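You operate a simulated robot arm through the tools that you are given. There is no shell and no other tool.

Carry out the task below with a simulated robot arm. There is one attempt and no reset: what you move stays moved.

TASK
Level the lamp yoke on the levelling table with the red knob.
Fine: set the yoke on the table and free the lock lever first, lock it after; leave the blue knob alone. Set down upright: lamp yoke. Where these are worked on the way, their far stop is far enough and under half their travel is too little: lock lever.

The check looks at the end state, three seconds after you hand in, the way a careful person would. Anything else that was tipped, shoved, dropped, spilled or broken makes it a failure.

THE ROBOT
A 7-joint arm with a two-finger parallel gripper, fixed in place. Base frame: the origin is at the foot of the arm, x ahead of it, y to its left, z up; the work surface is at about z = 0.82. Readings come in m, rad, newtons and seconds.
With the tool pointing down near the work surface it reaches from about 0.24 to 0.68 m from the base axis. Its first joint turns from -1.152 to 1.152 rad. Payload 2.4 kg.
The TCP is the grasp point between the finger pads, 0.03 m short of the fingertips. In the tool frame z runs along the fingers and y along their closing line. Largest opening 0.094 m; finger width 0.028, thickness 0.01; the body of the gripper, 0.05 by 0.096 m, starts 0.055 m behind the TCP.
Orientation is that of the tool frame in the base frame, as [roll, pitch, yaw] about the fixed x, y, z axes, in that order (R = Rz(yaw) Ry(pitch) Rx(roll)). With the fingers straight down and closing along the base's y, the tool's x points along the base's -x, its y along +y and its z along -z.

THE INTERFACE
- The arm moves only by the tool play_rows. Its argument "motion" is a list that holds one entry, the list of rows, each a list of 7 numbers: the shift along the base's x, y, z in units of 200 mm (1.0 is 200 mm), then the turn, a rotation vector about the base's x, y, z in units of 180 degrees (1.0 is 180 degrees), then the closure, from 0 (fully open) to 1 (shut). In form: [[[x, y, z, wx, wy, wz, fingers], ...]]. A call has 1 to 20 rows; each row is the pose to reach, as a shift and turn from the pose commanded when the call began. A call with a number of a shift or a turn outside -1 to 1 is refused whole. Rows are played at 5 a second. More than 0.05 m and 0.15 rad between two rows, or a gripper value outside its range, and nothing of the call is played. Where a pose cannot be reached the arm comes as near as it can. A force on the tool above 80 N (or 10 N above the force at the start of the call, whichever is more), or a blocked arm, ends the call early, and 0.2 s more pass. Each finger travels about 0.153 m/s and halts on what it meets, pressing with about 31 N; the grip force reading is that of the motor and also rises with nothing between the fingers. The clock runs only during rows and for 0.2 s after the last one: add rows that repeat a pose to give the fingers time. The reply holds the time, the measured pose of the TCP, the force on the tool along the base axes, the opening and the grip force, in the units named above and with some noise, with the torque about the TCP (base axes, N m) and any sound that the robot's microphone picked up.
- Cameras (640 x 400 px; columns grow to the right, rows downward): "scene" is fixed at [0.0162, 0.4609, 1.4404]; the picture's right is [-0.91, -0.41, 0.00], its down [-0.25, 0.55, -0.80] and it looks along [0.33, -0.73, -0.60] (base axes); focal length 326 px, centre (320, 200). "wrist" rides on the gripper at [0.076, 0.014, -0.103] in the tool frame; the picture's right is [-0.18, 0.98, 0.00], its down [-0.75, -0.14, -0.64] and it looks along [-0.63, -0.12, 0.77] (tool axes); focal length 243 px, centre (320, 200). There is no depth. A picture from a camera that has moved, and an enlarged one, comes with that camera's place and axes in the base frame and with its lens.
- grab_frame(camera): a new picture of that camera. No time passes.
- enlarge(camera, box): a new picture of the part [left, top, right, bottom] of that camera's present view, enlarged. No time passes.
- finish_job(): hands the job in; it is judged then, once.

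Nothing tells you positions but the pictures and the camera data. Unless the task says otherwise, let go and move clear before handing in.

The tools are called after ">>>" as a command line: name --argument value ..., lists and objects as JSON in quotes. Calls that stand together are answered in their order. play_rows: Moves the arm, as the interface text tells. Its arguments: {"type":"object","properties":{"motion":{"type":"array","items":{"type":"array","items":{"type":"array","items":{"type":"number"}}}}},"required":["motion"]} The other tools are called the same way: grab_frame (camera) takes a picture; enlarge (camera, box) takes an enlarged picture of a part of a camera's view; finish_job () hands the job in.

At the start:

```text
t: 0.0
ee_pos: [0.3707, -0.0584, 1.1131]
tcp_rot: [3.141, 0.0, 3.14]
wrist_force: [0.6, 0.1, 0.0]
moment: [0.01, -0.02, 0.0]
width: 0.094
grasp_force: 0.0
```

scene: 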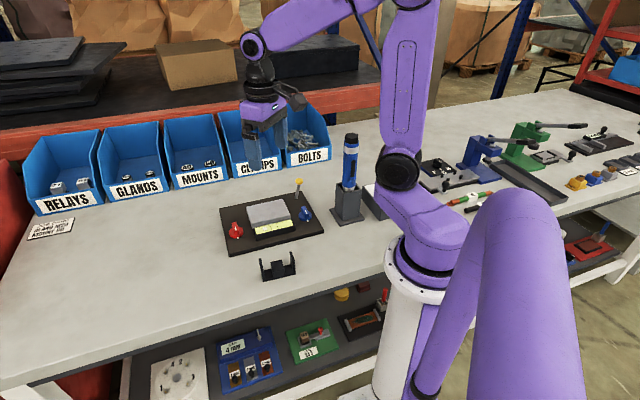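
wrist: 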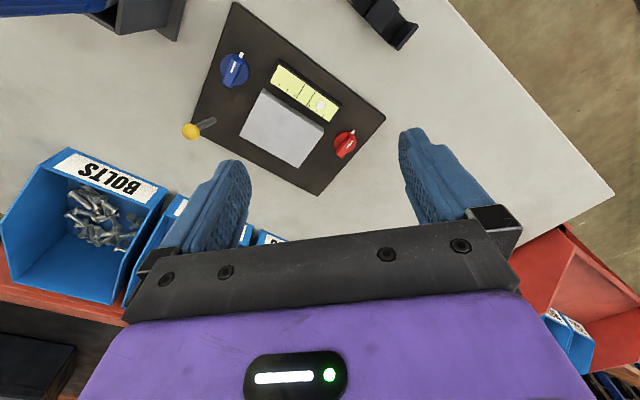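

I see a dark base plate with a grey levelling table, a bubble vial, a red knob, a blue knob and a yellow-tipped lever. A black U-shaped yoke stands in front of it on the bench. I'll look closer before I move.

>>> enlarge --camera "scene" --box '[200, 160, 360, 290]'

>>> enlarge --camera "wrist" --box '[160, 0, 440, 200]'

```text
3.08 times, centred on (280, 225) of scene
camera zoom: at [0.0162, 0.4609, 1.4404], right [-0.91, -0.41, 0.0], down [-0.25, 0.55, -0.8], along [0.33, -0.73, -0.6], focal length 1004 px, centre (443, 123)
```

zoom: 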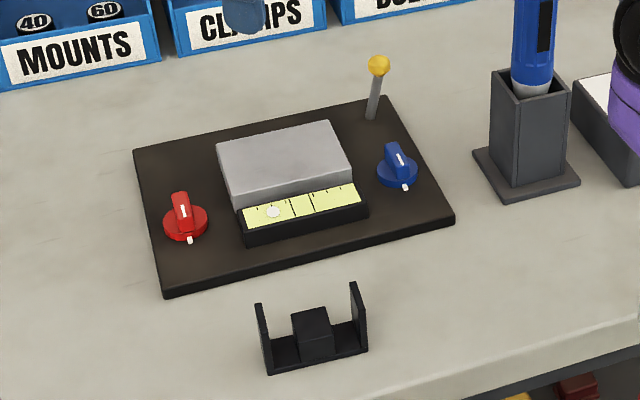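

```text
2.00 times, centred on (300, 100) of wrist
camera zoom: at [0.2949, -0.0439, 1.2156], right [0.18, 0.98, 0.0], down [0.75, -0.14, 0.64], along [0.63, -0.12, -0.77], focal length 485 px, centre (360, 400)
```

zoom: 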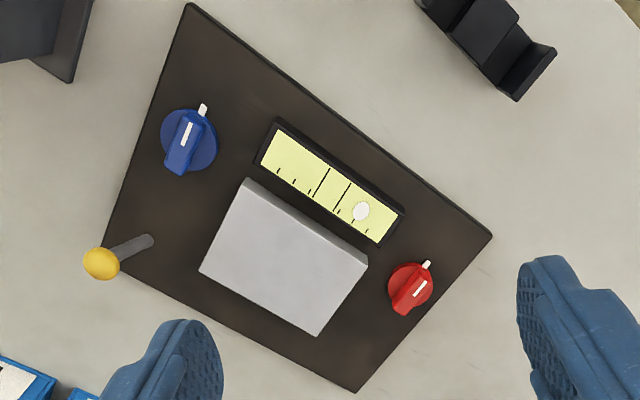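

The plate looks turned about 45° in the base frame, with its centre near (0.44, -0.13). The yoke is near (0.32, 0.03). I'll zoom in on the parts to see their shapes.

>>> enlarge --camera "scene" --box '[220, 190, 316, 250]'

>>> enlarge --camera "scene" --box '[248, 238, 312, 288]'

>>> enlarge --camera "wrist" --box '[180, 40, 280, 150]'

>>> enlarge --camera "wrist" --box '[260, 60, 400, 160]'

>>> enlarge --camera "scene" --box '[270, 165, 340, 225]'

```text
6.67 times, centred on (268, 220) of scene
camera zoom: at [0.0162, 0.4609, 1.4404], right [-0.91, -0.41, 0.0], down [-0.25, 0.55, -0.8], along [0.33, -0.73, -0.6], focal length 2174 px, centre (667, 67)
```

zoom: 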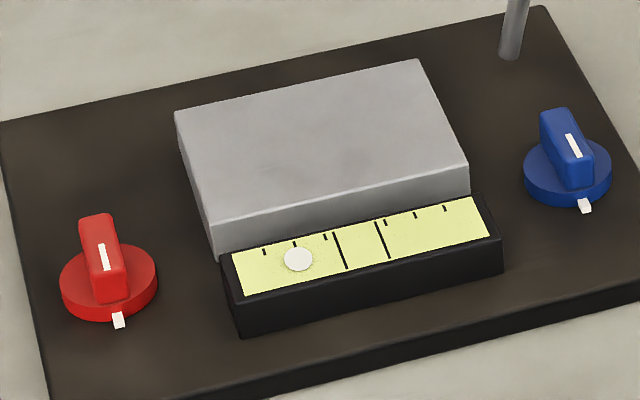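

```text
8.00 times, centred on (280, 263) of scene
camera zoom: at [0.0162, 0.4609, 1.4404], right [-0.91, -0.41, 0.0], down [-0.25, 0.55, -0.8], along [0.33, -0.73, -0.6], focal length 2609 px, centre (640, -304)
```

zoom: 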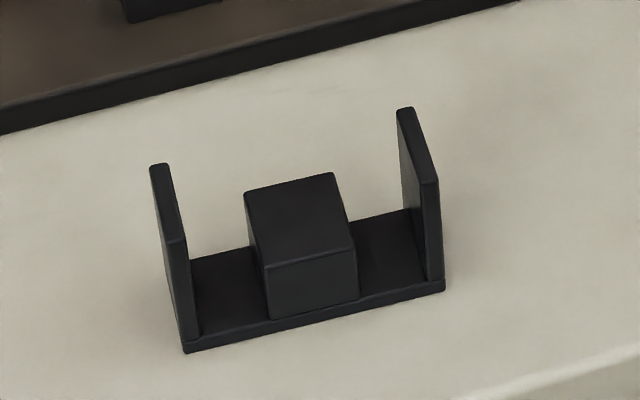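

```text
3.64 times, centred on (230, 95) of wrist
camera zoom: at [0.2949, -0.0439, 1.2156], right [0.18, 0.98, 0.0], down [0.75, -0.14, 0.64], along [0.63, -0.12, -0.77], focal length 882 px, centre (647, 582)
```

zoom: 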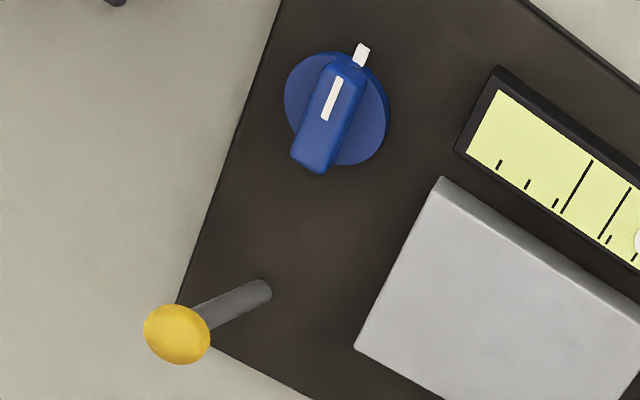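

```text
4.00 times, centred on (330, 110) of wrist
camera zoom: at [0.2949, -0.0439, 1.2156], right [0.18, 0.98, 0.0], down [0.75, -0.14, 0.64], along [0.63, -0.12, -0.77], focal length 970 px, centre (280, 560)
```

zoom: 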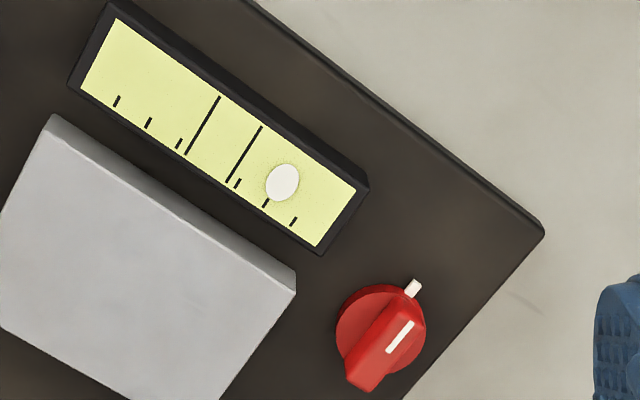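

```text
6.67 times, centred on (305, 195) of scene
camera zoom: at [0.0162, 0.4609, 1.4404], right [-0.91, -0.41, 0.0], down [-0.25, 0.55, -0.8], along [0.33, -0.73, -0.6], focal length 2174 px, centre (420, 233)
```

zoom: 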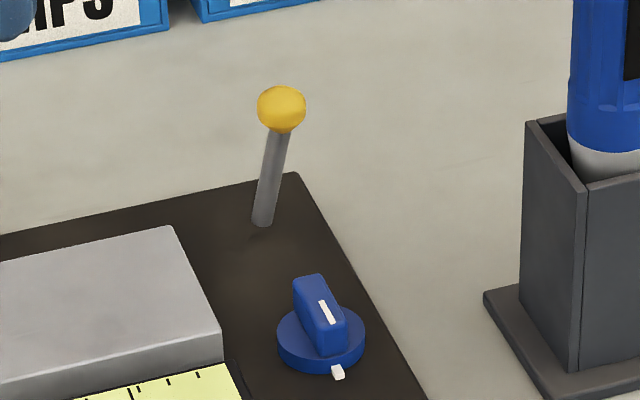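

The yoke is a base strip with two uprights and a centre block about 26 x 32 mm. It sits near (0.328, 0.017) with its long axis about 42° from base x. I'll move above it with the fingers set to close across the block's depth and check from there.

>>> play_rows --motion '[[[-0.036, 0.063, -0.094, 0, 0, 0.038, 0], [-0.071, 0.126, -0.188, 0, 0, 0.076, 0], [-0.107, 0.189, -0.283, 0, 0, 0.114, 0], [-0.142, 0.251, -0.377, 0, 0, 0.152, 0], [-0.178, 0.314, -0.471, 0, 0, 0.19, 0], [-0.2135, 0.377, -0.5655, 0, 0, 0.231, 0], [-0.2135, 0.377, -0.5655, 0, 0, 0.231, 0]]]'

>>> grab_frame --camera "wrist"

>>> grab_frame --camera "scene"

```text
t: 1.6
ee_pos: [0.326, 0.0175, 1.001]
tcp_rot: [-3.141, 0.0, -2.415]
wrist_force: [0.7, -0.1, -1.1]
moment: [-0.04, 0.01, -0.05]
width: 0.0939
grasp_force: 0.0
```

```text
taken
camera wrist: at [0.2615, -0.0222, 1.102], right [-0.52, 0.86, 0.0], down [0.66, 0.4, 0.64], along [0.55, 0.33, -0.77], focal length 243 px, centre (320, 200)
```

wrist: 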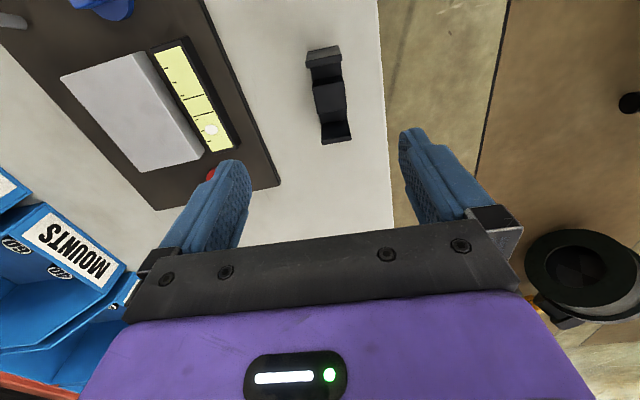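

```text
taken
```

scene: 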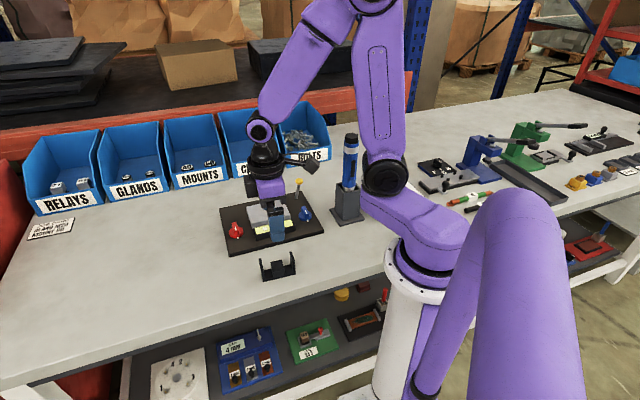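

>>> enlarge --camera "wrist" --box '[280, 30, 390, 160]'

>>> enlarge --camera "wrist" --box '[0, 0, 290, 215]'

```text
3.08 times, centred on (335, 95) of wrist
camera zoom: at [0.2615, -0.0222, 1.102], right [-0.52, 0.86, 0.0], down [0.66, 0.4, 0.64], along [0.55, 0.33, -0.77], focal length 746 px, centre (274, 523)
```

zoom: 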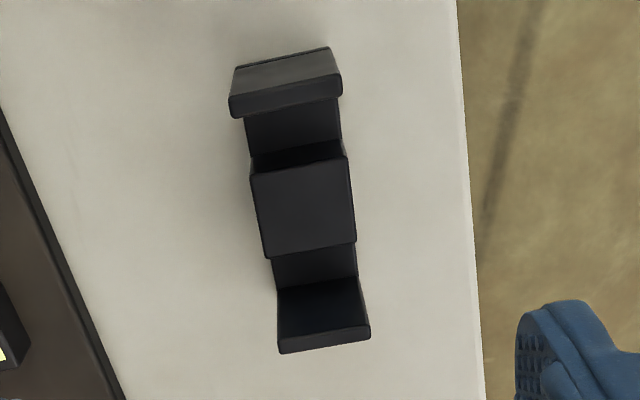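

```text
1.86 times, centred on (145, 108) of wrist
camera zoom: at [0.2615, -0.0222, 1.102], right [-0.52, 0.86, 0.0], down [0.66, 0.4, 0.64], along [0.55, 0.33, -0.77], focal length 451 px, centre (646, 372)
```

zoom: 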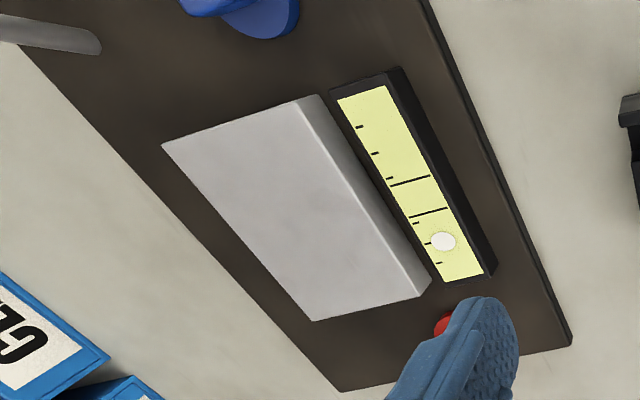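

From the wrist view the yoke block centre is at about (0.322, 0.027), with its depth axis matching the fingers' closing line. I'll shift over it and come down partway to check the alignment.

>>> play_rows --motion '[[[-0.01, 0.02, -0.1, 0, 0, 0, 0], [-0.018, 0.044, -0.25, 0, 0, 0, 0], [-0.018, 0.044, -0.4, 0, 0, 0, 0], [-0.018, 0.044, -0.5, 0, 0, 0, 0], [-0.018, 0.044, -0.5, 0, 0, 0, 0]]]'

>>> grab_frame --camera "wrist"

>>> enlarge --camera "scene" --box '[240, 220, 330, 290]'

```text
t: 2.8
ee_pos: [0.3232, 0.0265, 0.9016]
tcp_rot: [-3.141, 0.001, -2.414]
wrist_force: [-0.6, 1.1, 0.2]
moment: [-0.03, 0.01, 0.01]
width: 0.094
grasp_force: 0.1
```

```text
taken
camera wrist: at [0.2586, -0.0135, 1.0025], right [-0.51, 0.86, 0.0], down [0.66, 0.39, 0.64], along [0.55, 0.33, -0.77], focal length 243 px, centre (320, 200)
```

wrist: 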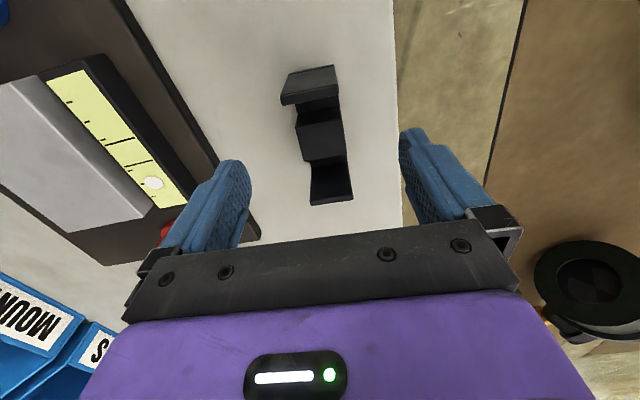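

```text
5.71 times, centred on (285, 255) of scene
camera zoom: at [0.0162, 0.4609, 1.4404], right [-0.91, -0.41, 0.0], down [-0.25, 0.55, -0.8], along [0.33, -0.73, -0.6], focal length 1864 px, centre (520, -114)
```

zoom: 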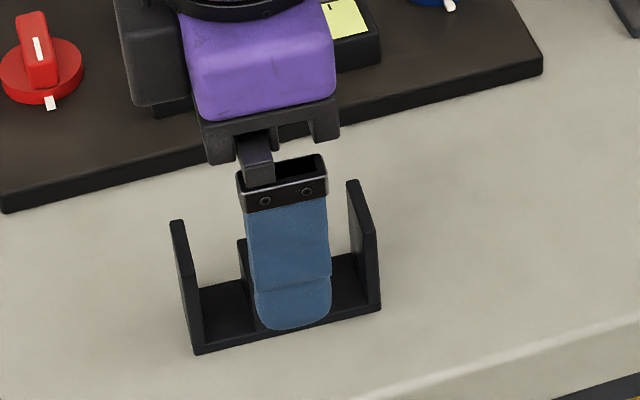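

The block is centred between the fingers. I'll come down so the fingertips are just above the bench and close on the block.

>>> play_rows --motion '[[[0, 0, -0.1, 0, 0, 0, 0], [0, 0, -0.18, 0, 0, 0, 0], [0, 0, -0.235, 0, 0, 0, 0], [0, 0, -0.235, 0, 0, 0, 0], [0, 0, -0.235, 0, 0, 0, 0.4], [0, 0, -0.235, 0, 0, 0, 0.7], [0, 0, -0.235, 0, 0, 0, 0.8], [0, 0, -0.235, 0, 0, 0, 0.8], [0, 0, -0.235, 0, 0, 0, 0.8]]]'

>>> grab_frame --camera "wrist"

>>> enlarge --camera "scene" --box '[240, 220, 330, 290]'

```text
t: 4.8
ee_pos: [0.3237, 0.0253, 0.8519]
tcp_rot: [3.141, 0.0, -2.415]
wrist_force: [1.2, -1.0, 5.3]
moment: [-0.23, 0.0, 0.01]
width: 0.0357
grasp_force: 31.3
```

```text
taken
camera wrist: at [0.2587, -0.014, 0.9542], right [-0.51, 0.86, 0.0], down [0.66, 0.39, 0.64], along [0.55, 0.33, -0.77], focal length 243 px, centre (320, 200)
```

wrist: 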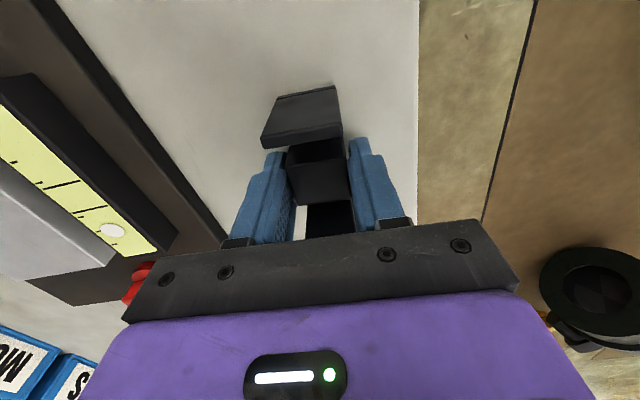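

```text
5.71 times, centred on (285, 255) of scene
camera zoom: at [0.0162, 0.4608, 1.4404], right [-0.91, -0.41, 0.0], down [-0.25, 0.55, -0.8], along [0.33, -0.73, -0.6], focal length 1864 px, centre (520, -114)
```

zoom: 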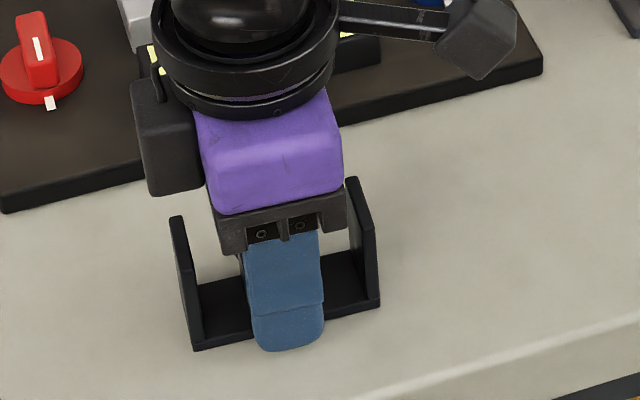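

The grip is firm at about 36 mm. I'll lift straight up and check that the yoke hangs level.

>>> play_rows --motion '[[[0, 0, 0.05, 0, 0, 0, 0.8], [0, 0, 0.15, 0, 0, 0, 0.8], [0, 0, 0.3, 0, 0, 0, 0.8], [0, 0, 0.45, 0, 0, 0, 0.8], [0, 0, 0.6, 0, 0, 0, 0.8], [0, 0, 0.6, 0, 0, 0, 0.8]]]'

>>> grab_frame --camera "wrist"

>>> grab_frame --camera "scene"

```text
t: 6.2
ee_pos: [0.3223, 0.0256, 0.9716]
tcp_rot: [3.141, 0.0, -2.416]
wrist_force: [-0.3, -0.4, -3.2]
moment: [0.0, -0.02, 0.01]
width: 0.0357
grasp_force: 30.7
```

```text
taken
camera wrist: at [0.2579, -0.0133, 1.0732], right [-0.51, 0.86, 0.0], down [0.66, 0.39, 0.64], along [0.55, 0.33, -0.77], focal length 243 px, centre (320, 200)
```

wrist: 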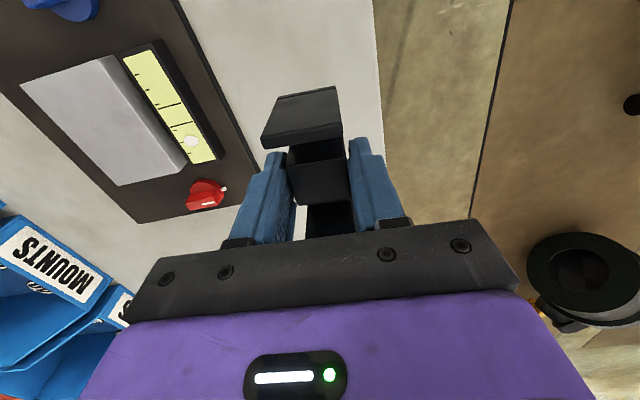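

```text
taken
```

scene: 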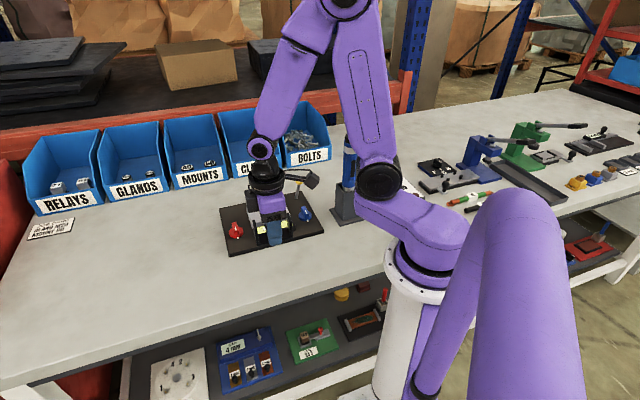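

The yoke hangs level and I have a clear view of the table. I'll measure the table and knobs from this picture.

>>> enlarge --camera "wrist" --box '[0, 20, 240, 230]'

>>> enlarge --camera "wrist" --box '[110, 30, 230, 220]'

>>> enlarge --camera "scene" --box '[200, 170, 340, 270]'

```text
1.90 times, centred on (120, 125) of wrist
camera zoom: at [0.2579, -0.0133, 1.0732], right [-0.51, 0.86, 0.0], down [0.66, 0.39, 0.64], along [0.55, 0.33, -0.77], focal length 462 px, centre (701, 343)
```

zoom: 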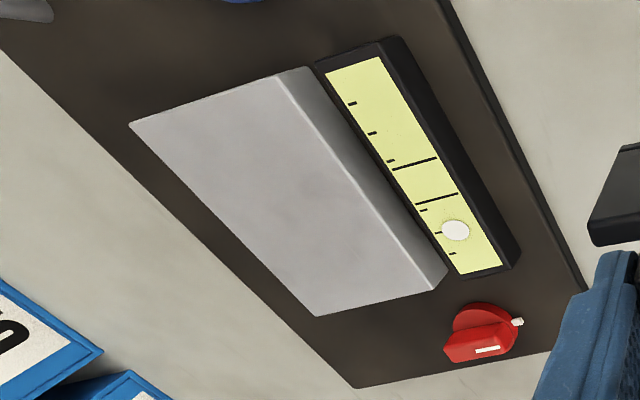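

```text
2.11 times, centred on (170, 125) of wrist
camera zoom: at [0.2579, -0.0133, 1.0732], right [-0.51, 0.86, 0.0], down [0.66, 0.39, 0.64], along [0.55, 0.33, -0.77], focal length 511 px, centre (636, 358)
```

zoom: 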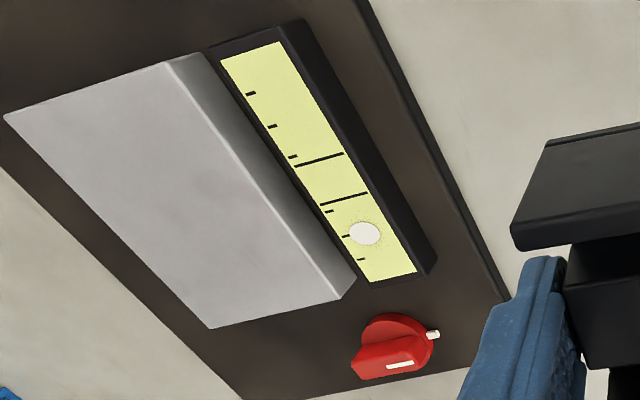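

```text
4.00 times, centred on (270, 220) of scene
camera zoom: at [0.0162, 0.4609, 1.4404], right [-0.91, -0.41, 0.0], down [-0.25, 0.55, -0.8], along [0.33, -0.73, -0.6], focal length 1305 px, centre (520, 120)
```

zoom: 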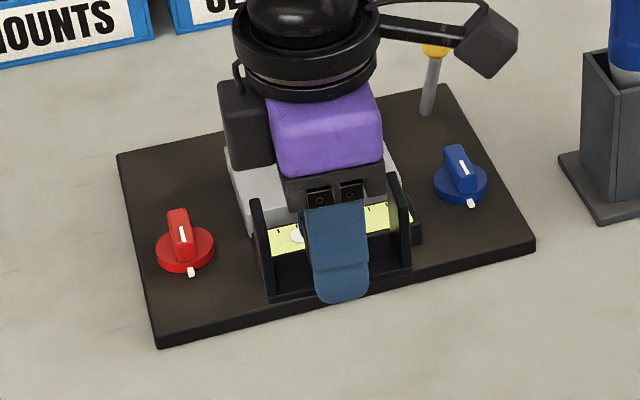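

The table centre works out at about (0.4415, -0.1305) with its top near z 0.857, and its long axis is at 45°. I'll carry the yoke over it, turning 3° to line up.

>>> play_rows --motion '[[[0.1, -0.13, 0.03, 0, 0, 0.003, 0.8], [0.2, -0.26, 0.03, 0, 0, 0.006, 0.8], [0.3, -0.39, 0.03, 0, 0, 0.009, 0.8], [0.4, -0.52, 0.03, 0, 0, 0.012, 0.8], [0.5, -0.65, 0.03, 0, 0, 0.015, 0.8], [0.596, -0.78, 0.03, 0, 0, 0.0167, 0.8], [0.596, -0.78, -0.1, 0, 0, 0.0167, 0.8], [0.596, -0.78, -0.22, 0, 0, 0.0167, 0.8], [0.596, -0.78, -0.22, 0, 0, 0.0167, 0.8]]]'

>>> grab_frame --camera "wrist"

>>> enlarge --camera "scene" --box '[200, 150, 340, 250]'

```text
t: 8.2
ee_pos: [0.4436, -0.1316, 0.9305]
tcp_rot: [-3.141, 0.0, -2.364]
wrist_force: [-0.1, -0.3, -3.0]
moment: [0.03, 0.02, -0.01]
width: 0.0315
grasp_force: 31.8
```

```text
taken
camera wrist: at [0.381, -0.1744, 1.0323], right [-0.56, 0.83, 0.0], down [0.64, 0.43, 0.64], along [0.53, 0.36, -0.77], focal length 243 px, centre (320, 200)
```

wrist: 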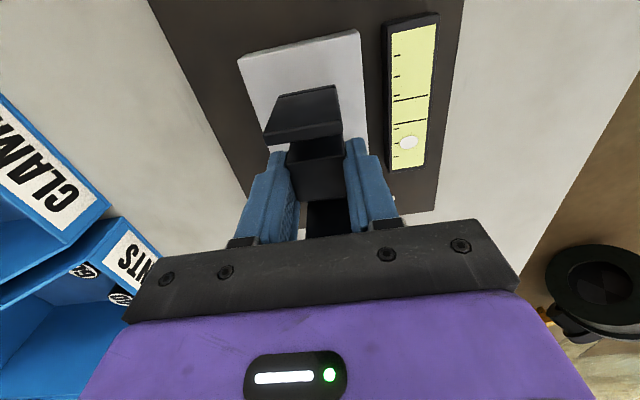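

```text
4.00 times, centred on (270, 200) of scene
camera zoom: at [0.0163, 0.4608, 1.4404], right [-0.91, -0.41, 0.0], down [-0.25, 0.55, -0.8], along [0.33, -0.73, -0.6], focal length 1305 px, centre (520, 200)
```

zoom: 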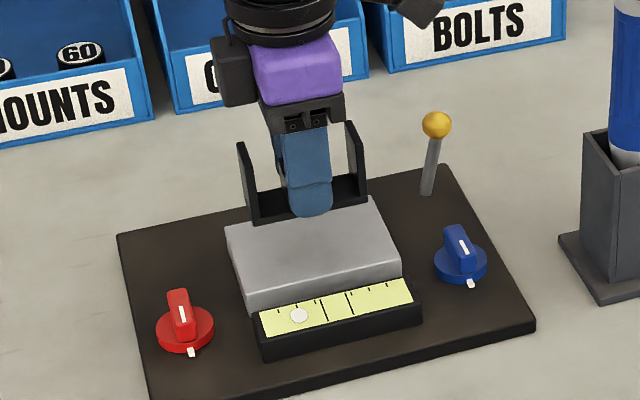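

The yoke is over the table, and the far (blue) end of the table looks a little lower than the red end. I'll lower in small steps and watch the force.

>>> play_rows --motion '[[[0, 0, -0.08, 0, 0, 0, 0.8], [0, 0, -0.15, 0, 0, 0, 0.8], [0, 0, -0.175, 0, 0, 0, 0.8], [0, 0, -0.175, 0, 0, 0, 0.8]]]'

>>> enlarge --camera "scene" --box '[230, 180, 320, 240]'

>>> grab_frame --camera "wrist"

```text
t: 9.2
ee_pos: [0.4439, -0.1301, 0.8945]
tcp_rot: [3.14, -0.002, -2.363]
wrist_force: [0.2, -0.4, -2.5]
moment: [-0.02, 0.05, 0.02]
width: 0.0315
grasp_force: 30.9
```

```text
6.67 times, centred on (275, 210) of scene
camera zoom: at [0.0163, 0.4608, 1.4404], right [-0.91, -0.41, 0.0], down [-0.25, 0.55, -0.8], along [0.33, -0.73, -0.6], focal length 2174 px, centre (620, 133)
```

zoom: 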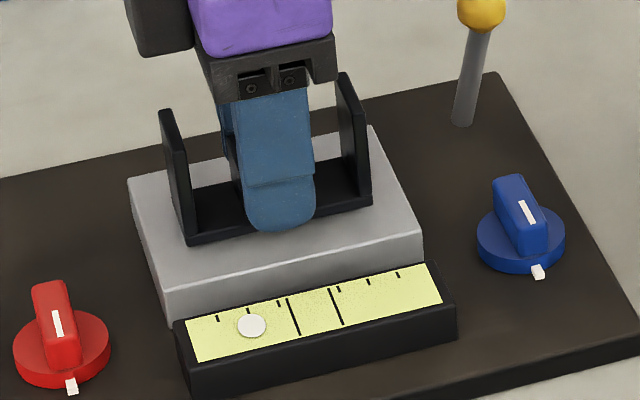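

```text
taken
camera wrist: at [0.3805, -0.1737, 0.9966], right [-0.56, 0.83, 0.0], down [0.64, 0.43, 0.64], along [0.53, 0.36, -0.77], focal length 243 px, centre (320, 200)
```

wrist: 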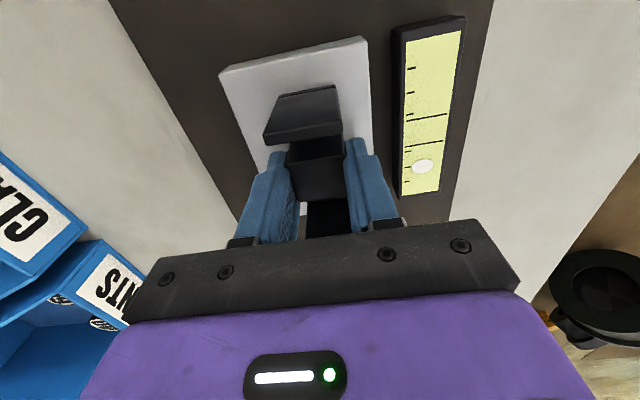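

There's no contact yet. I'll lower another 5 mm slowly.

>>> play_rows --motion '[[[0, 0, -0.01, 0, 0, 0, 0.8], [0, 0, -0.02, 0, 0, 0, 0.8], [0, 0, -0.025, 0, 0, 0, 0.8], [0, 0, -0.025, 0, 0, 0, 0.8]]]'

>>> enlarge --camera "scene" --box '[230, 180, 320, 240]'

```text
t: 10.2
ee_pos: [0.4422, -0.131, 0.8908]
tcp_rot: [-3.139, -0.001, -2.362]
wrist_force: [-8.4, 3.2, 55.1]
moment: [-0.1, 0.85, 0.01]
width: 0.0316
grasp_force: 31.4
```

```text
6.67 times, centred on (275, 210) of scene
camera zoom: at [0.0152, 0.4612, 1.4403], right [-0.91, -0.41, 0.0], down [-0.25, 0.55, -0.8], along [0.33, -0.73, -0.6], focal length 2174 px, centre (620, 133)
```

zoom: 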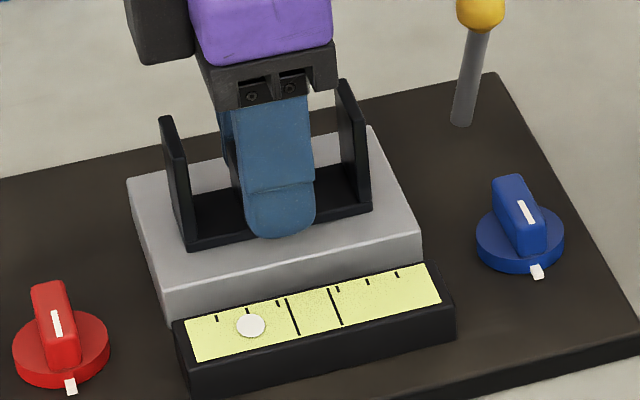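

The yoke is in contact with the table, about 55 N down. I'll ease up slightly, then open the fingers gently.

>>> play_rows --motion '[[[0, 0, 0.004, 0, 0, 0, 0.8], [0, 0, 0.007, 0, 0, 0, 0.8], [0, 0, 0.007, 0, 0, 0, 0.8]]]'

```text
t: 11.0
ee_pos: [0.4428, -0.1297, 0.8912]
tcp_rot: [-3.14, 0.003, -2.365]
wrist_force: [-1.8, 2.8, 35.8]
moment: [0.25, 0.03, 0.02]
width: 0.0317
grasp_force: 30.8
```

>>> play_rows --motion '[[[0, 0, 0.005, 0, 0, 0, 0.8], [0, 0, 0.008, 0, 0, 0, 0.8], [0, 0, 0.008, 0, 0, 0, 0.65], [0, 0, 0.008, 0, 0, 0, 0.55], [0, 0, 0.008, 0, 0, 0, 0.45], [0, 0, 0.008, 0, 0, 0, 0.4], [0, 0, 0.008, 0, 0, 0, 0.4]]]'

>>> enlarge --camera "scene" --box '[230, 180, 320, 240]'

>>> grab_frame --camera "wrist"

```text
t: 12.6
ee_pos: [0.4433, -0.1312, 0.8922]
tcp_rot: [3.14, 0.001, -2.364]
wrist_force: [-0.6, 0.3, 0.4]
moment: [0.01, 0.01, 0.02]
width: 0.0563
grasp_force: 0.1
```

```text
6.67 times, centred on (275, 210) of scene
camera zoom: at [0.0162, 0.4609, 1.4404], right [-0.91, -0.41, 0.0], down [-0.25, 0.55, -0.8], along [0.33, -0.73, -0.6], focal length 2174 px, centre (620, 133)
```

zoom: 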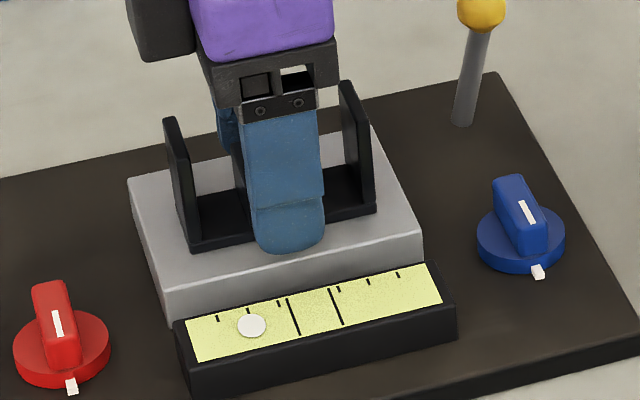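

```text
taken
camera wrist: at [0.3797, -0.1734, 0.9949], right [-0.56, 0.83, 0.0], down [0.64, 0.43, 0.64], along [0.53, 0.36, -0.77], focal length 243 px, centre (320, 200)
```

wrist: 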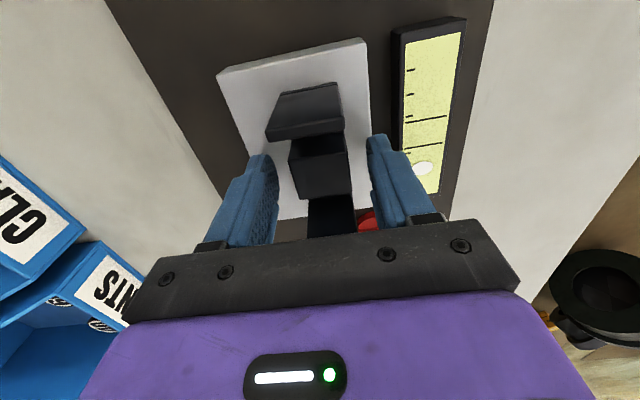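

The yoke is released and standing on the table. I'll rise straight up and look at the lever and knobs from above.

>>> play_rows --motion '[[[0, 0, 0.06, 0, 0, 0, 0.4], [0, 0, 0.2, 0, 0, 0, 0.4], [0, 0, 0.4, 0, 0, 0, 0.4], [0, 0, 0.6, 0, 0, 0, 0.4], [0, 0, 0.8, 0, 0, 0, 0.4], [0, 0, 0.8, 0, 0, 0, 0.4]]]'

>>> grab_frame --camera "wrist"

>>> enlarge --camera "scene" --box '[210, 160, 330, 250]'

```text
t: 14.0
ee_pos: [0.4427, -0.1318, 1.0521]
tcp_rot: [3.14, 0.0, -2.363]
wrist_force: [-0.3, 0.4, 0.2]
moment: [0.01, 0.0, 0.01]
width: 0.0565
grasp_force: 0.1
```

```text
taken
camera wrist: at [0.3799, -0.1741, 1.1537], right [-0.56, 0.83, 0.0], down [0.64, 0.43, 0.64], along [0.53, 0.36, -0.77], focal length 243 px, centre (320, 200)
```

wrist: 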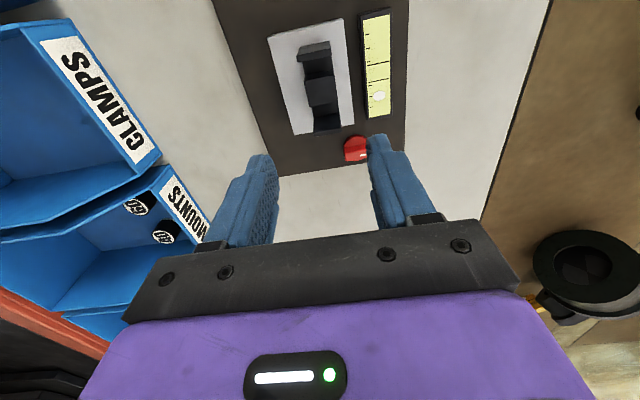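

```text
4.44 times, centred on (270, 205) of scene
camera zoom: at [0.0162, 0.4609, 1.4404], right [-0.91, -0.41, 0.0], down [-0.25, 0.55, -0.8], along [0.33, -0.73, -0.6], focal length 1450 px, centre (542, 178)
```

zoom: 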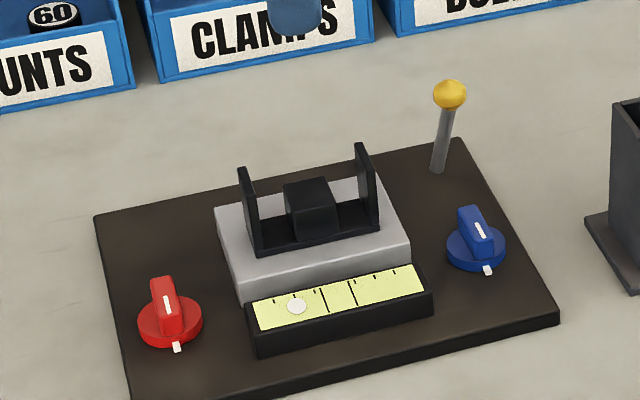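

The yoke now stands flat on the table and the bubble sits toward the red side. I'll turn the tool so the camera looks from the vial side, and inspect the lever from above at a safe height.

>>> play_rows --motion '[[[0, 0, 0, 0, 0, -0.042, 0.4], [0, 0, 0, 0, 0, -0.084, 0.4], [0, 0, 0, 0, 0, -0.126, 0.4], [0, 0, 0, 0, 0, -0.168, 0.4], [0, -0.05, 0, 0, 0, -0.21, 0.4], [-0.03, -0.1, 0, 0, 0, -0.252, 0.4], [-0.06, -0.15, 0, 0, 0, -0.294, 0.4], [-0.08, -0.2, 0, 0, 0, -0.336, 0.4], [-0.1, -0.26, 0, 0, 0, -0.378, 0.4], [-0.12, -0.32, -0.03, 0, 0, -0.42, 0.4], [-0.14, -0.38, -0.06, 0, 0, -0.46, 0.4], [-0.16, -0.44, -0.1, 0, 0, -0.5, 0.4], [-0.16, -0.44, -0.1, 0, 0, -0.5, 0.4]]]'

>>> grab_frame --camera "wrist"

>>> grab_frame --camera "scene"

```text
t: 16.8
ee_pos: [0.4109, -0.2184, 1.0325]
tcp_rot: [-3.141, -0.002, 2.348]
wrist_force: [0.6, -0.1, 0.2]
moment: [0.03, 0.02, 0.01]
width: 0.0567
grasp_force: 0.0
```

```text
taken
camera wrist: at [0.368, -0.1549, 1.1342], right [0.83, 0.56, 0.0], down [0.43, -0.64, 0.64], along [0.36, -0.53, -0.77], focal length 243 px, centre (320, 200)
```

wrist: 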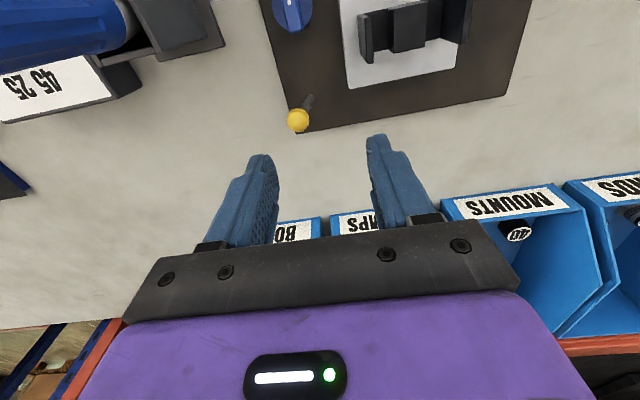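

```text
taken
```

scene: 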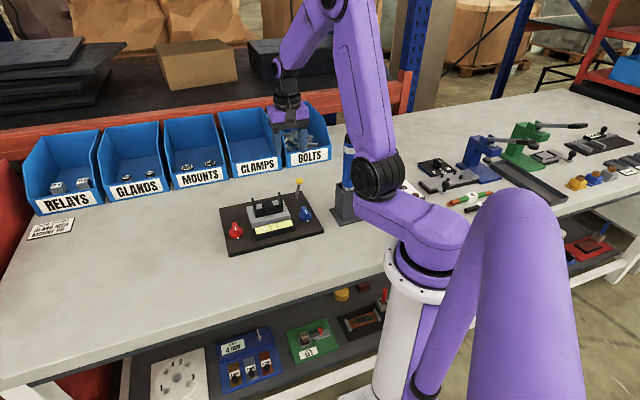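

>>> enlarge --camera "wrist" --box '[250, 0, 400, 150]'

>>> enlarge --camera "scene" --box '[270, 165, 340, 225]'

>>> enlarge --camera "scene" --box '[215, 185, 325, 250]'

```text
2.67 times, centred on (325, 75) of wrist
camera zoom: at [0.368, -0.1549, 1.1342], right [0.83, 0.56, 0.0], down [0.43, -0.64, 0.64], along [0.36, -0.53, -0.77], focal length 647 px, centre (307, 533)
```

zoom: 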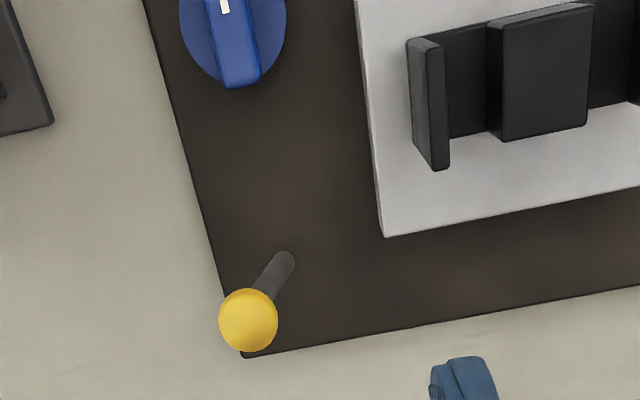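

```text
6.67 times, centred on (305, 195) of scene
camera zoom: at [0.0162, 0.4608, 1.4404], right [-0.91, -0.41, 0.0], down [-0.25, 0.55, -0.8], along [0.33, -0.73, -0.6], focal length 2174 px, centre (420, 233)
```

zoom: 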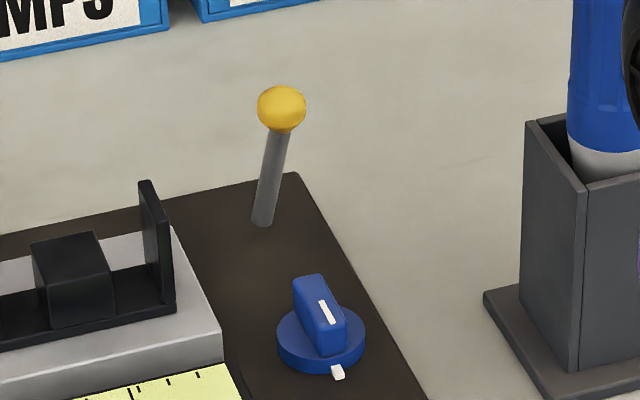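

```text
5.82 times, centred on (270, 218) of scene
camera zoom: at [0.0162, 0.4608, 1.4404], right [-0.91, -0.41, 0.0], down [-0.25, 0.55, -0.8], along [0.33, -0.73, -0.6], focal length 1898 px, centre (611, 98)
```

zoom: 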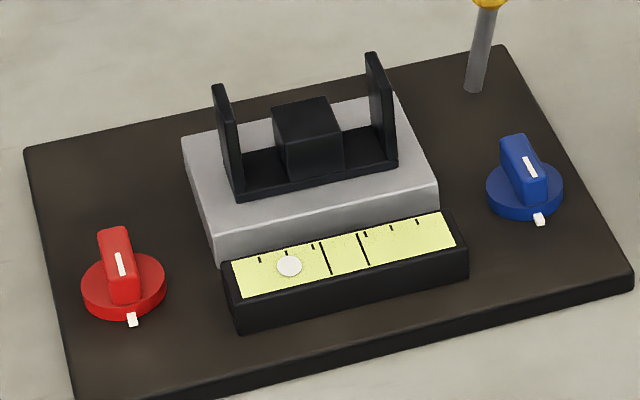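

The lock lever is a stick with its foot at about (0.411, -0.235, 0.836). Its ball is at about (0.401, -0.244, 0.90), leaning roughly 12° outward along the plate's long axis. I'll lower the open fingers so they straddle the ball along that axis.

>>> play_rows --motion '[[[-0.05, -0.128, 0, 0, 0, 0, 0.4], [-0.05, -0.128, -0.15, 0, 0, 0, 0.4], [-0.05, -0.128, -0.3, 0, 0, 0, 0.4], [-0.05, -0.128, -0.3, 0, 0, 0, 0.4]]]'

>>> grab_frame --camera "wrist"

>>> enlarge --camera "scene" --box '[260, 130, 380, 230]'

```text
t: 17.8
ee_pos: [0.4006, -0.2441, 0.974]
tcp_rot: [3.141, 0.0, 2.351]
wrist_force: [0.6, 0.8, -1.0]
moment: [-0.03, -0.02, 0.01]
width: 0.0563
grasp_force: 0.0
```

```text
taken
camera wrist: at [0.359, -0.1794, 1.0747], right [0.83, 0.56, 0.0], down [0.43, -0.64, 0.64], along [0.36, -0.53, -0.77], focal length 243 px, centre (320, 200)
```

wrist: 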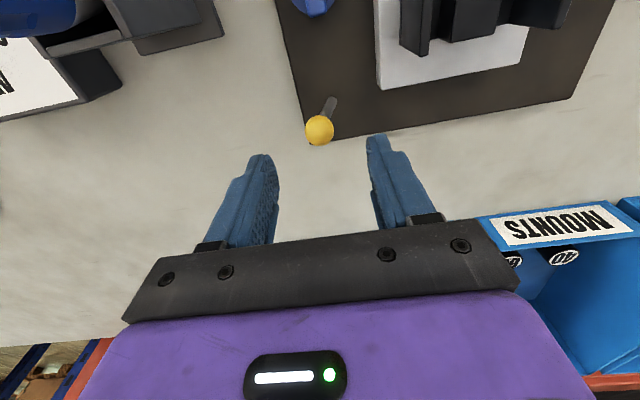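

```text
4.00 times, centred on (320, 180) of scene
camera zoom: at [0.0162, 0.4608, 1.4404], right [-0.91, -0.41, 0.0], down [-0.25, 0.55, -0.8], along [0.33, -0.73, -0.6], focal length 1305 px, centre (320, 280)
```

zoom: 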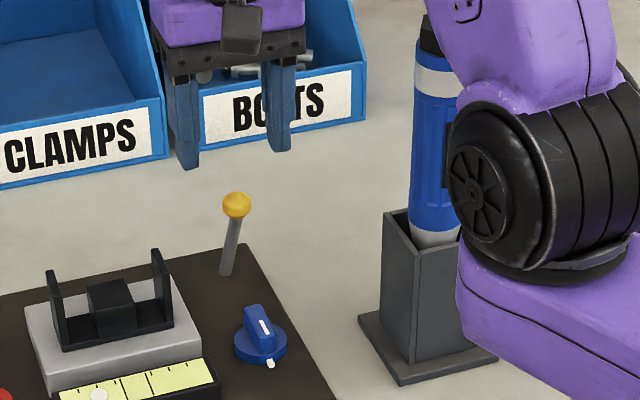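

The ball is centred between the fingers. I'll lower around it and narrow the opening to about 35 mm.

>>> play_rows --motion '[[[0, 0, -0.1, 0, 0, 0, 0.4], [0, 0, -0.2, 0, 0, 0, 0.4], [0, 0, -0.3, 0, 0, 0, 0.4], [0, 0, -0.36, 0, 0, 0, 0.4], [0, 0, -0.36, 0, 0, 0, 0.55], [0, 0, -0.36, 0, 0, 0, 0.63], [0, 0, -0.36, 0, 0, 0, 0.63]]]'

>>> grab_frame --camera "wrist"

>>> enlarge --camera "scene" --box '[260, 150, 350, 220]'

```text
t: 19.4
ee_pos: [0.3995, -0.2431, 0.9028]
tcp_rot: [-3.141, 0.001, 2.349]
wrist_force: [0.9, -0.4, -0.5]
moment: [0.01, -0.01, 0.01]
width: 0.0347
grasp_force: 0.1
```

```text
taken
camera wrist: at [0.3586, -0.1794, 1.0038], right [0.83, 0.56, 0.0], down [0.43, -0.64, 0.64], along [0.36, -0.53, -0.77], focal length 243 px, centre (320, 200)
```

wrist: 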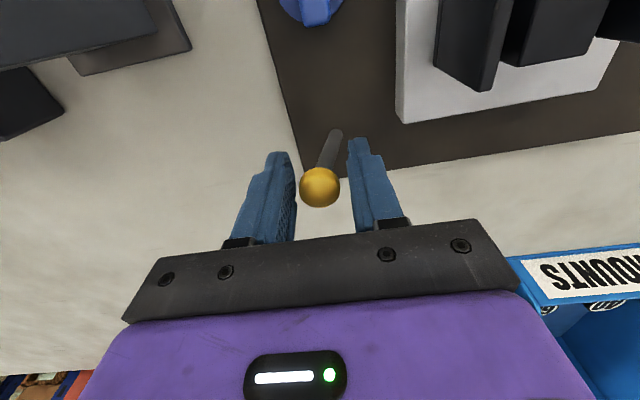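

```text
5.71 times, centred on (305, 185) of scene
camera zoom: at [0.0162, 0.4609, 1.4404], right [-0.91, -0.41, 0.0], down [-0.25, 0.55, -0.8], along [0.33, -0.73, -0.6], focal length 1864 px, centre (406, 286)
```

zoom: 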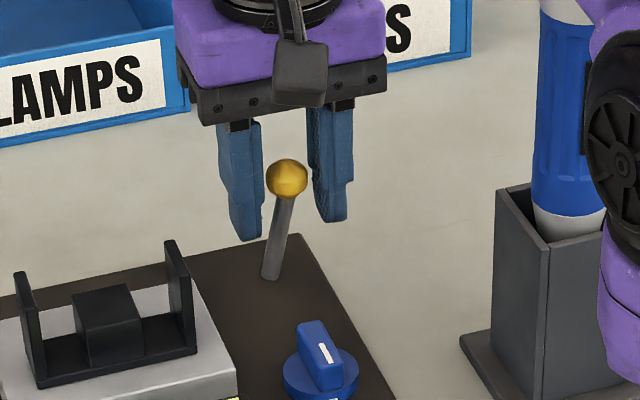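

The fingers straddle the ball with a small gap on each side. I'll nudge about 10 mm inward along the long axis and watch the force to find which way it swings.

>>> play_rows --motion '[[[0.0124, 0.0124, 0, 0, 0, 0, 0.63], [0.0212, 0.0212, 0, 0, 0, 0, 0.63], [0.0265, 0.0265, 0, 0, 0, 0, 0.63], [0.03, 0.03, 0, 0, 0, 0, 0.63], [0.0336, 0.0336, 0, 0, 0, 0, 0.63], [0.0336, 0.0336, 0, 0, 0, 0, 0.63]]]'

>>> enlarge --camera "scene" --box '[260, 150, 350, 220]'

>>> grab_frame --camera "wrist"

```text
t: 20.8
ee_pos: [0.4076, -0.2363, 0.9013]
tcp_rot: [3.141, 0.0, 2.348]
wrist_force: [-1.0, 0.2, -0.2]
moment: [0.01, -0.03, 0.02]
width: 0.0352
grasp_force: 0.1
```

```text
5.71 times, centred on (305, 185) of scene
camera zoom: at [0.0162, 0.4608, 1.4404], right [-0.91, -0.41, 0.0], down [-0.25, 0.55, -0.8], along [0.33, -0.73, -0.6], focal length 1864 px, centre (406, 286)
```

zoom: 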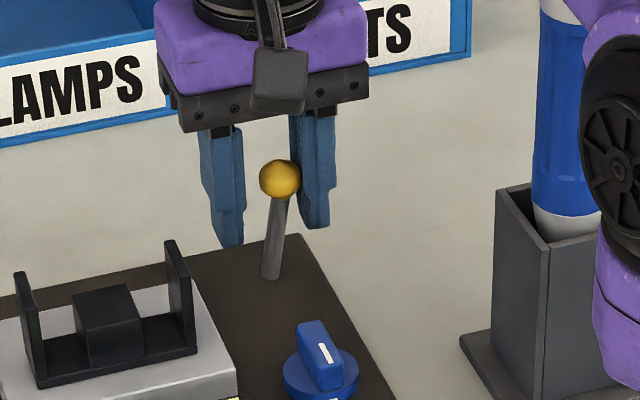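

```text
taken
camera wrist: at [0.3651, -0.1721, 1.0024], right [0.83, 0.56, 0.0], down [0.43, -0.64, 0.64], along [0.36, -0.53, -0.77], focal length 243 px, centre (320, 200)
```

wrist: 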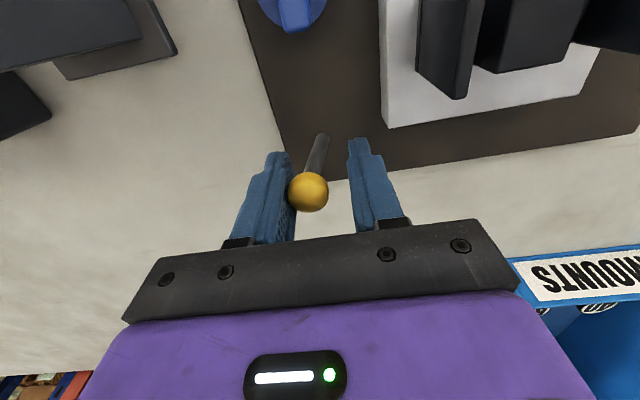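

The lever moved inward with almost no force, so this is the free direction. I'll keep pushing in small steps until I find the far stop.

>>> play_rows --motion '[[[0.0088, 0.0088, 0, 0, 0, 0, 0.63], [0.0177, 0.0177, 0, 0, 0, 0, 0.63], [0.0265, 0.0265, 0, 0, 0, 0, 0.63], [0.0354, 0.0354, 0, 0, 0, 0, 0.63], [0.0424, 0.0424, 0, 0, 0, 0, 0.63], [0.0424, 0.0424, 0, 0, 0, 0, 0.63]]]'

>>> enlarge --camera "scene" --box '[260, 150, 350, 220]'

>>> enlarge --camera "scene" --box '[215, 185, 325, 250]'

```text
t: 22.2
ee_pos: [0.4161, -0.228, 0.8988]
tcp_rot: [-3.141, 0.0, 2.351]
wrist_force: [0.0, 0.4, 0.0]
moment: [0.01, 0.01, 0.01]
width: 0.035
grasp_force: 0.2
```

```text
5.71 times, centred on (305, 185) of scene
camera zoom: at [0.0162, 0.4608, 1.4404], right [-0.91, -0.41, 0.0], down [-0.25, 0.55, -0.8], along [0.33, -0.73, -0.6], focal length 1864 px, centre (406, 286)
```

zoom: 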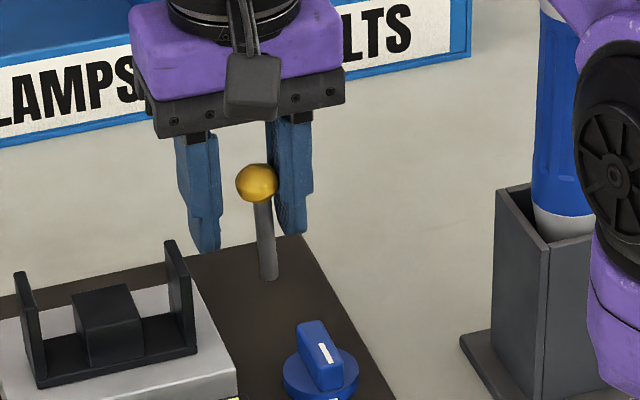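

```text
5.82 times, centred on (270, 218) of scene
camera zoom: at [0.0162, 0.4608, 1.4404], right [-0.91, -0.41, 0.0], down [-0.25, 0.55, -0.8], along [0.33, -0.73, -0.6], focal length 1898 px, centre (611, 98)
```

zoom: 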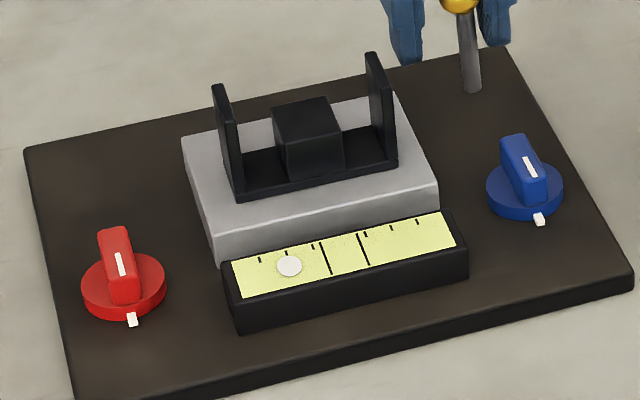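

>>> play_rows --motion '[[[0.0088, 0.0088, 0, 0, 0, 0, 0.63], [0.0177, 0.0177, 0, 0, 0, 0, 0.63], [0.0265, 0.0265, 0, 0, 0, 0, 0.63], [0.0354, 0.0354, 0, 0, 0, 0, 0.63], [0.0424, 0.0424, 0, 0, 0, 0, 0.63], [0.0424, 0.0424, 0, 0, 0, 0, 0.63]]]'

>>> enlarge --camera "scene" --box '[260, 150, 350, 220]'

>>> grab_frame --camera "wrist"

```text
t: 23.6
ee_pos: [0.425, -0.2208, 0.8999]
tcp_rot: [3.141, 0.0, 2.348]
wrist_force: [-1.3, -0.2, -0.5]
moment: [-0.03, 0.04, -0.02]
width: 0.0354
grasp_force: 0.6
```

```text
5.71 times, centred on (305, 185) of scene
camera zoom: at [0.0162, 0.4608, 1.4404], right [-0.91, -0.41, 0.0], down [-0.25, 0.55, -0.8], along [0.33, -0.73, -0.6], focal length 1864 px, centre (406, 286)
```

zoom: 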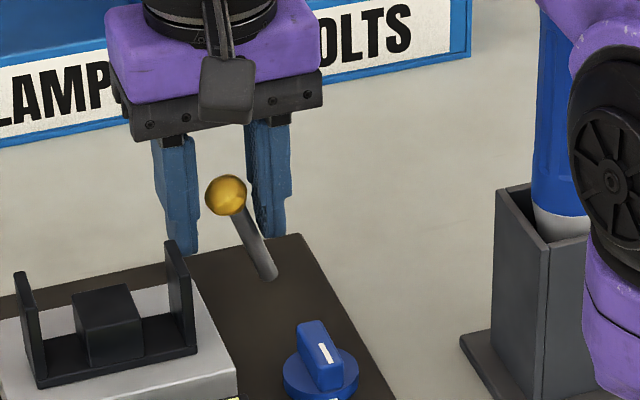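

```text
taken
camera wrist: at [0.3824, -0.1555, 1.0024], right [0.83, 0.56, 0.0], down [0.43, -0.64, 0.64], along [0.36, -0.53, -0.77], focal length 243 px, centre (320, 200)
```

wrist: 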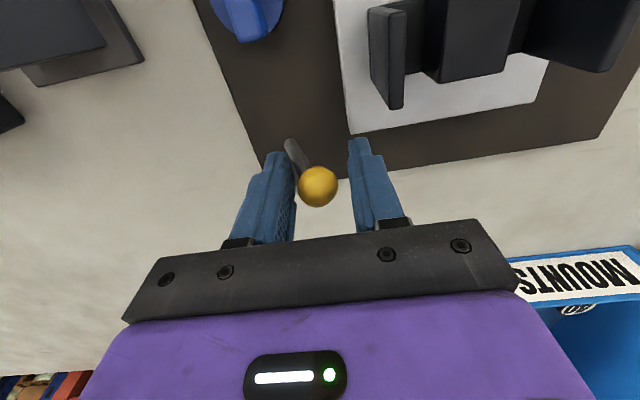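

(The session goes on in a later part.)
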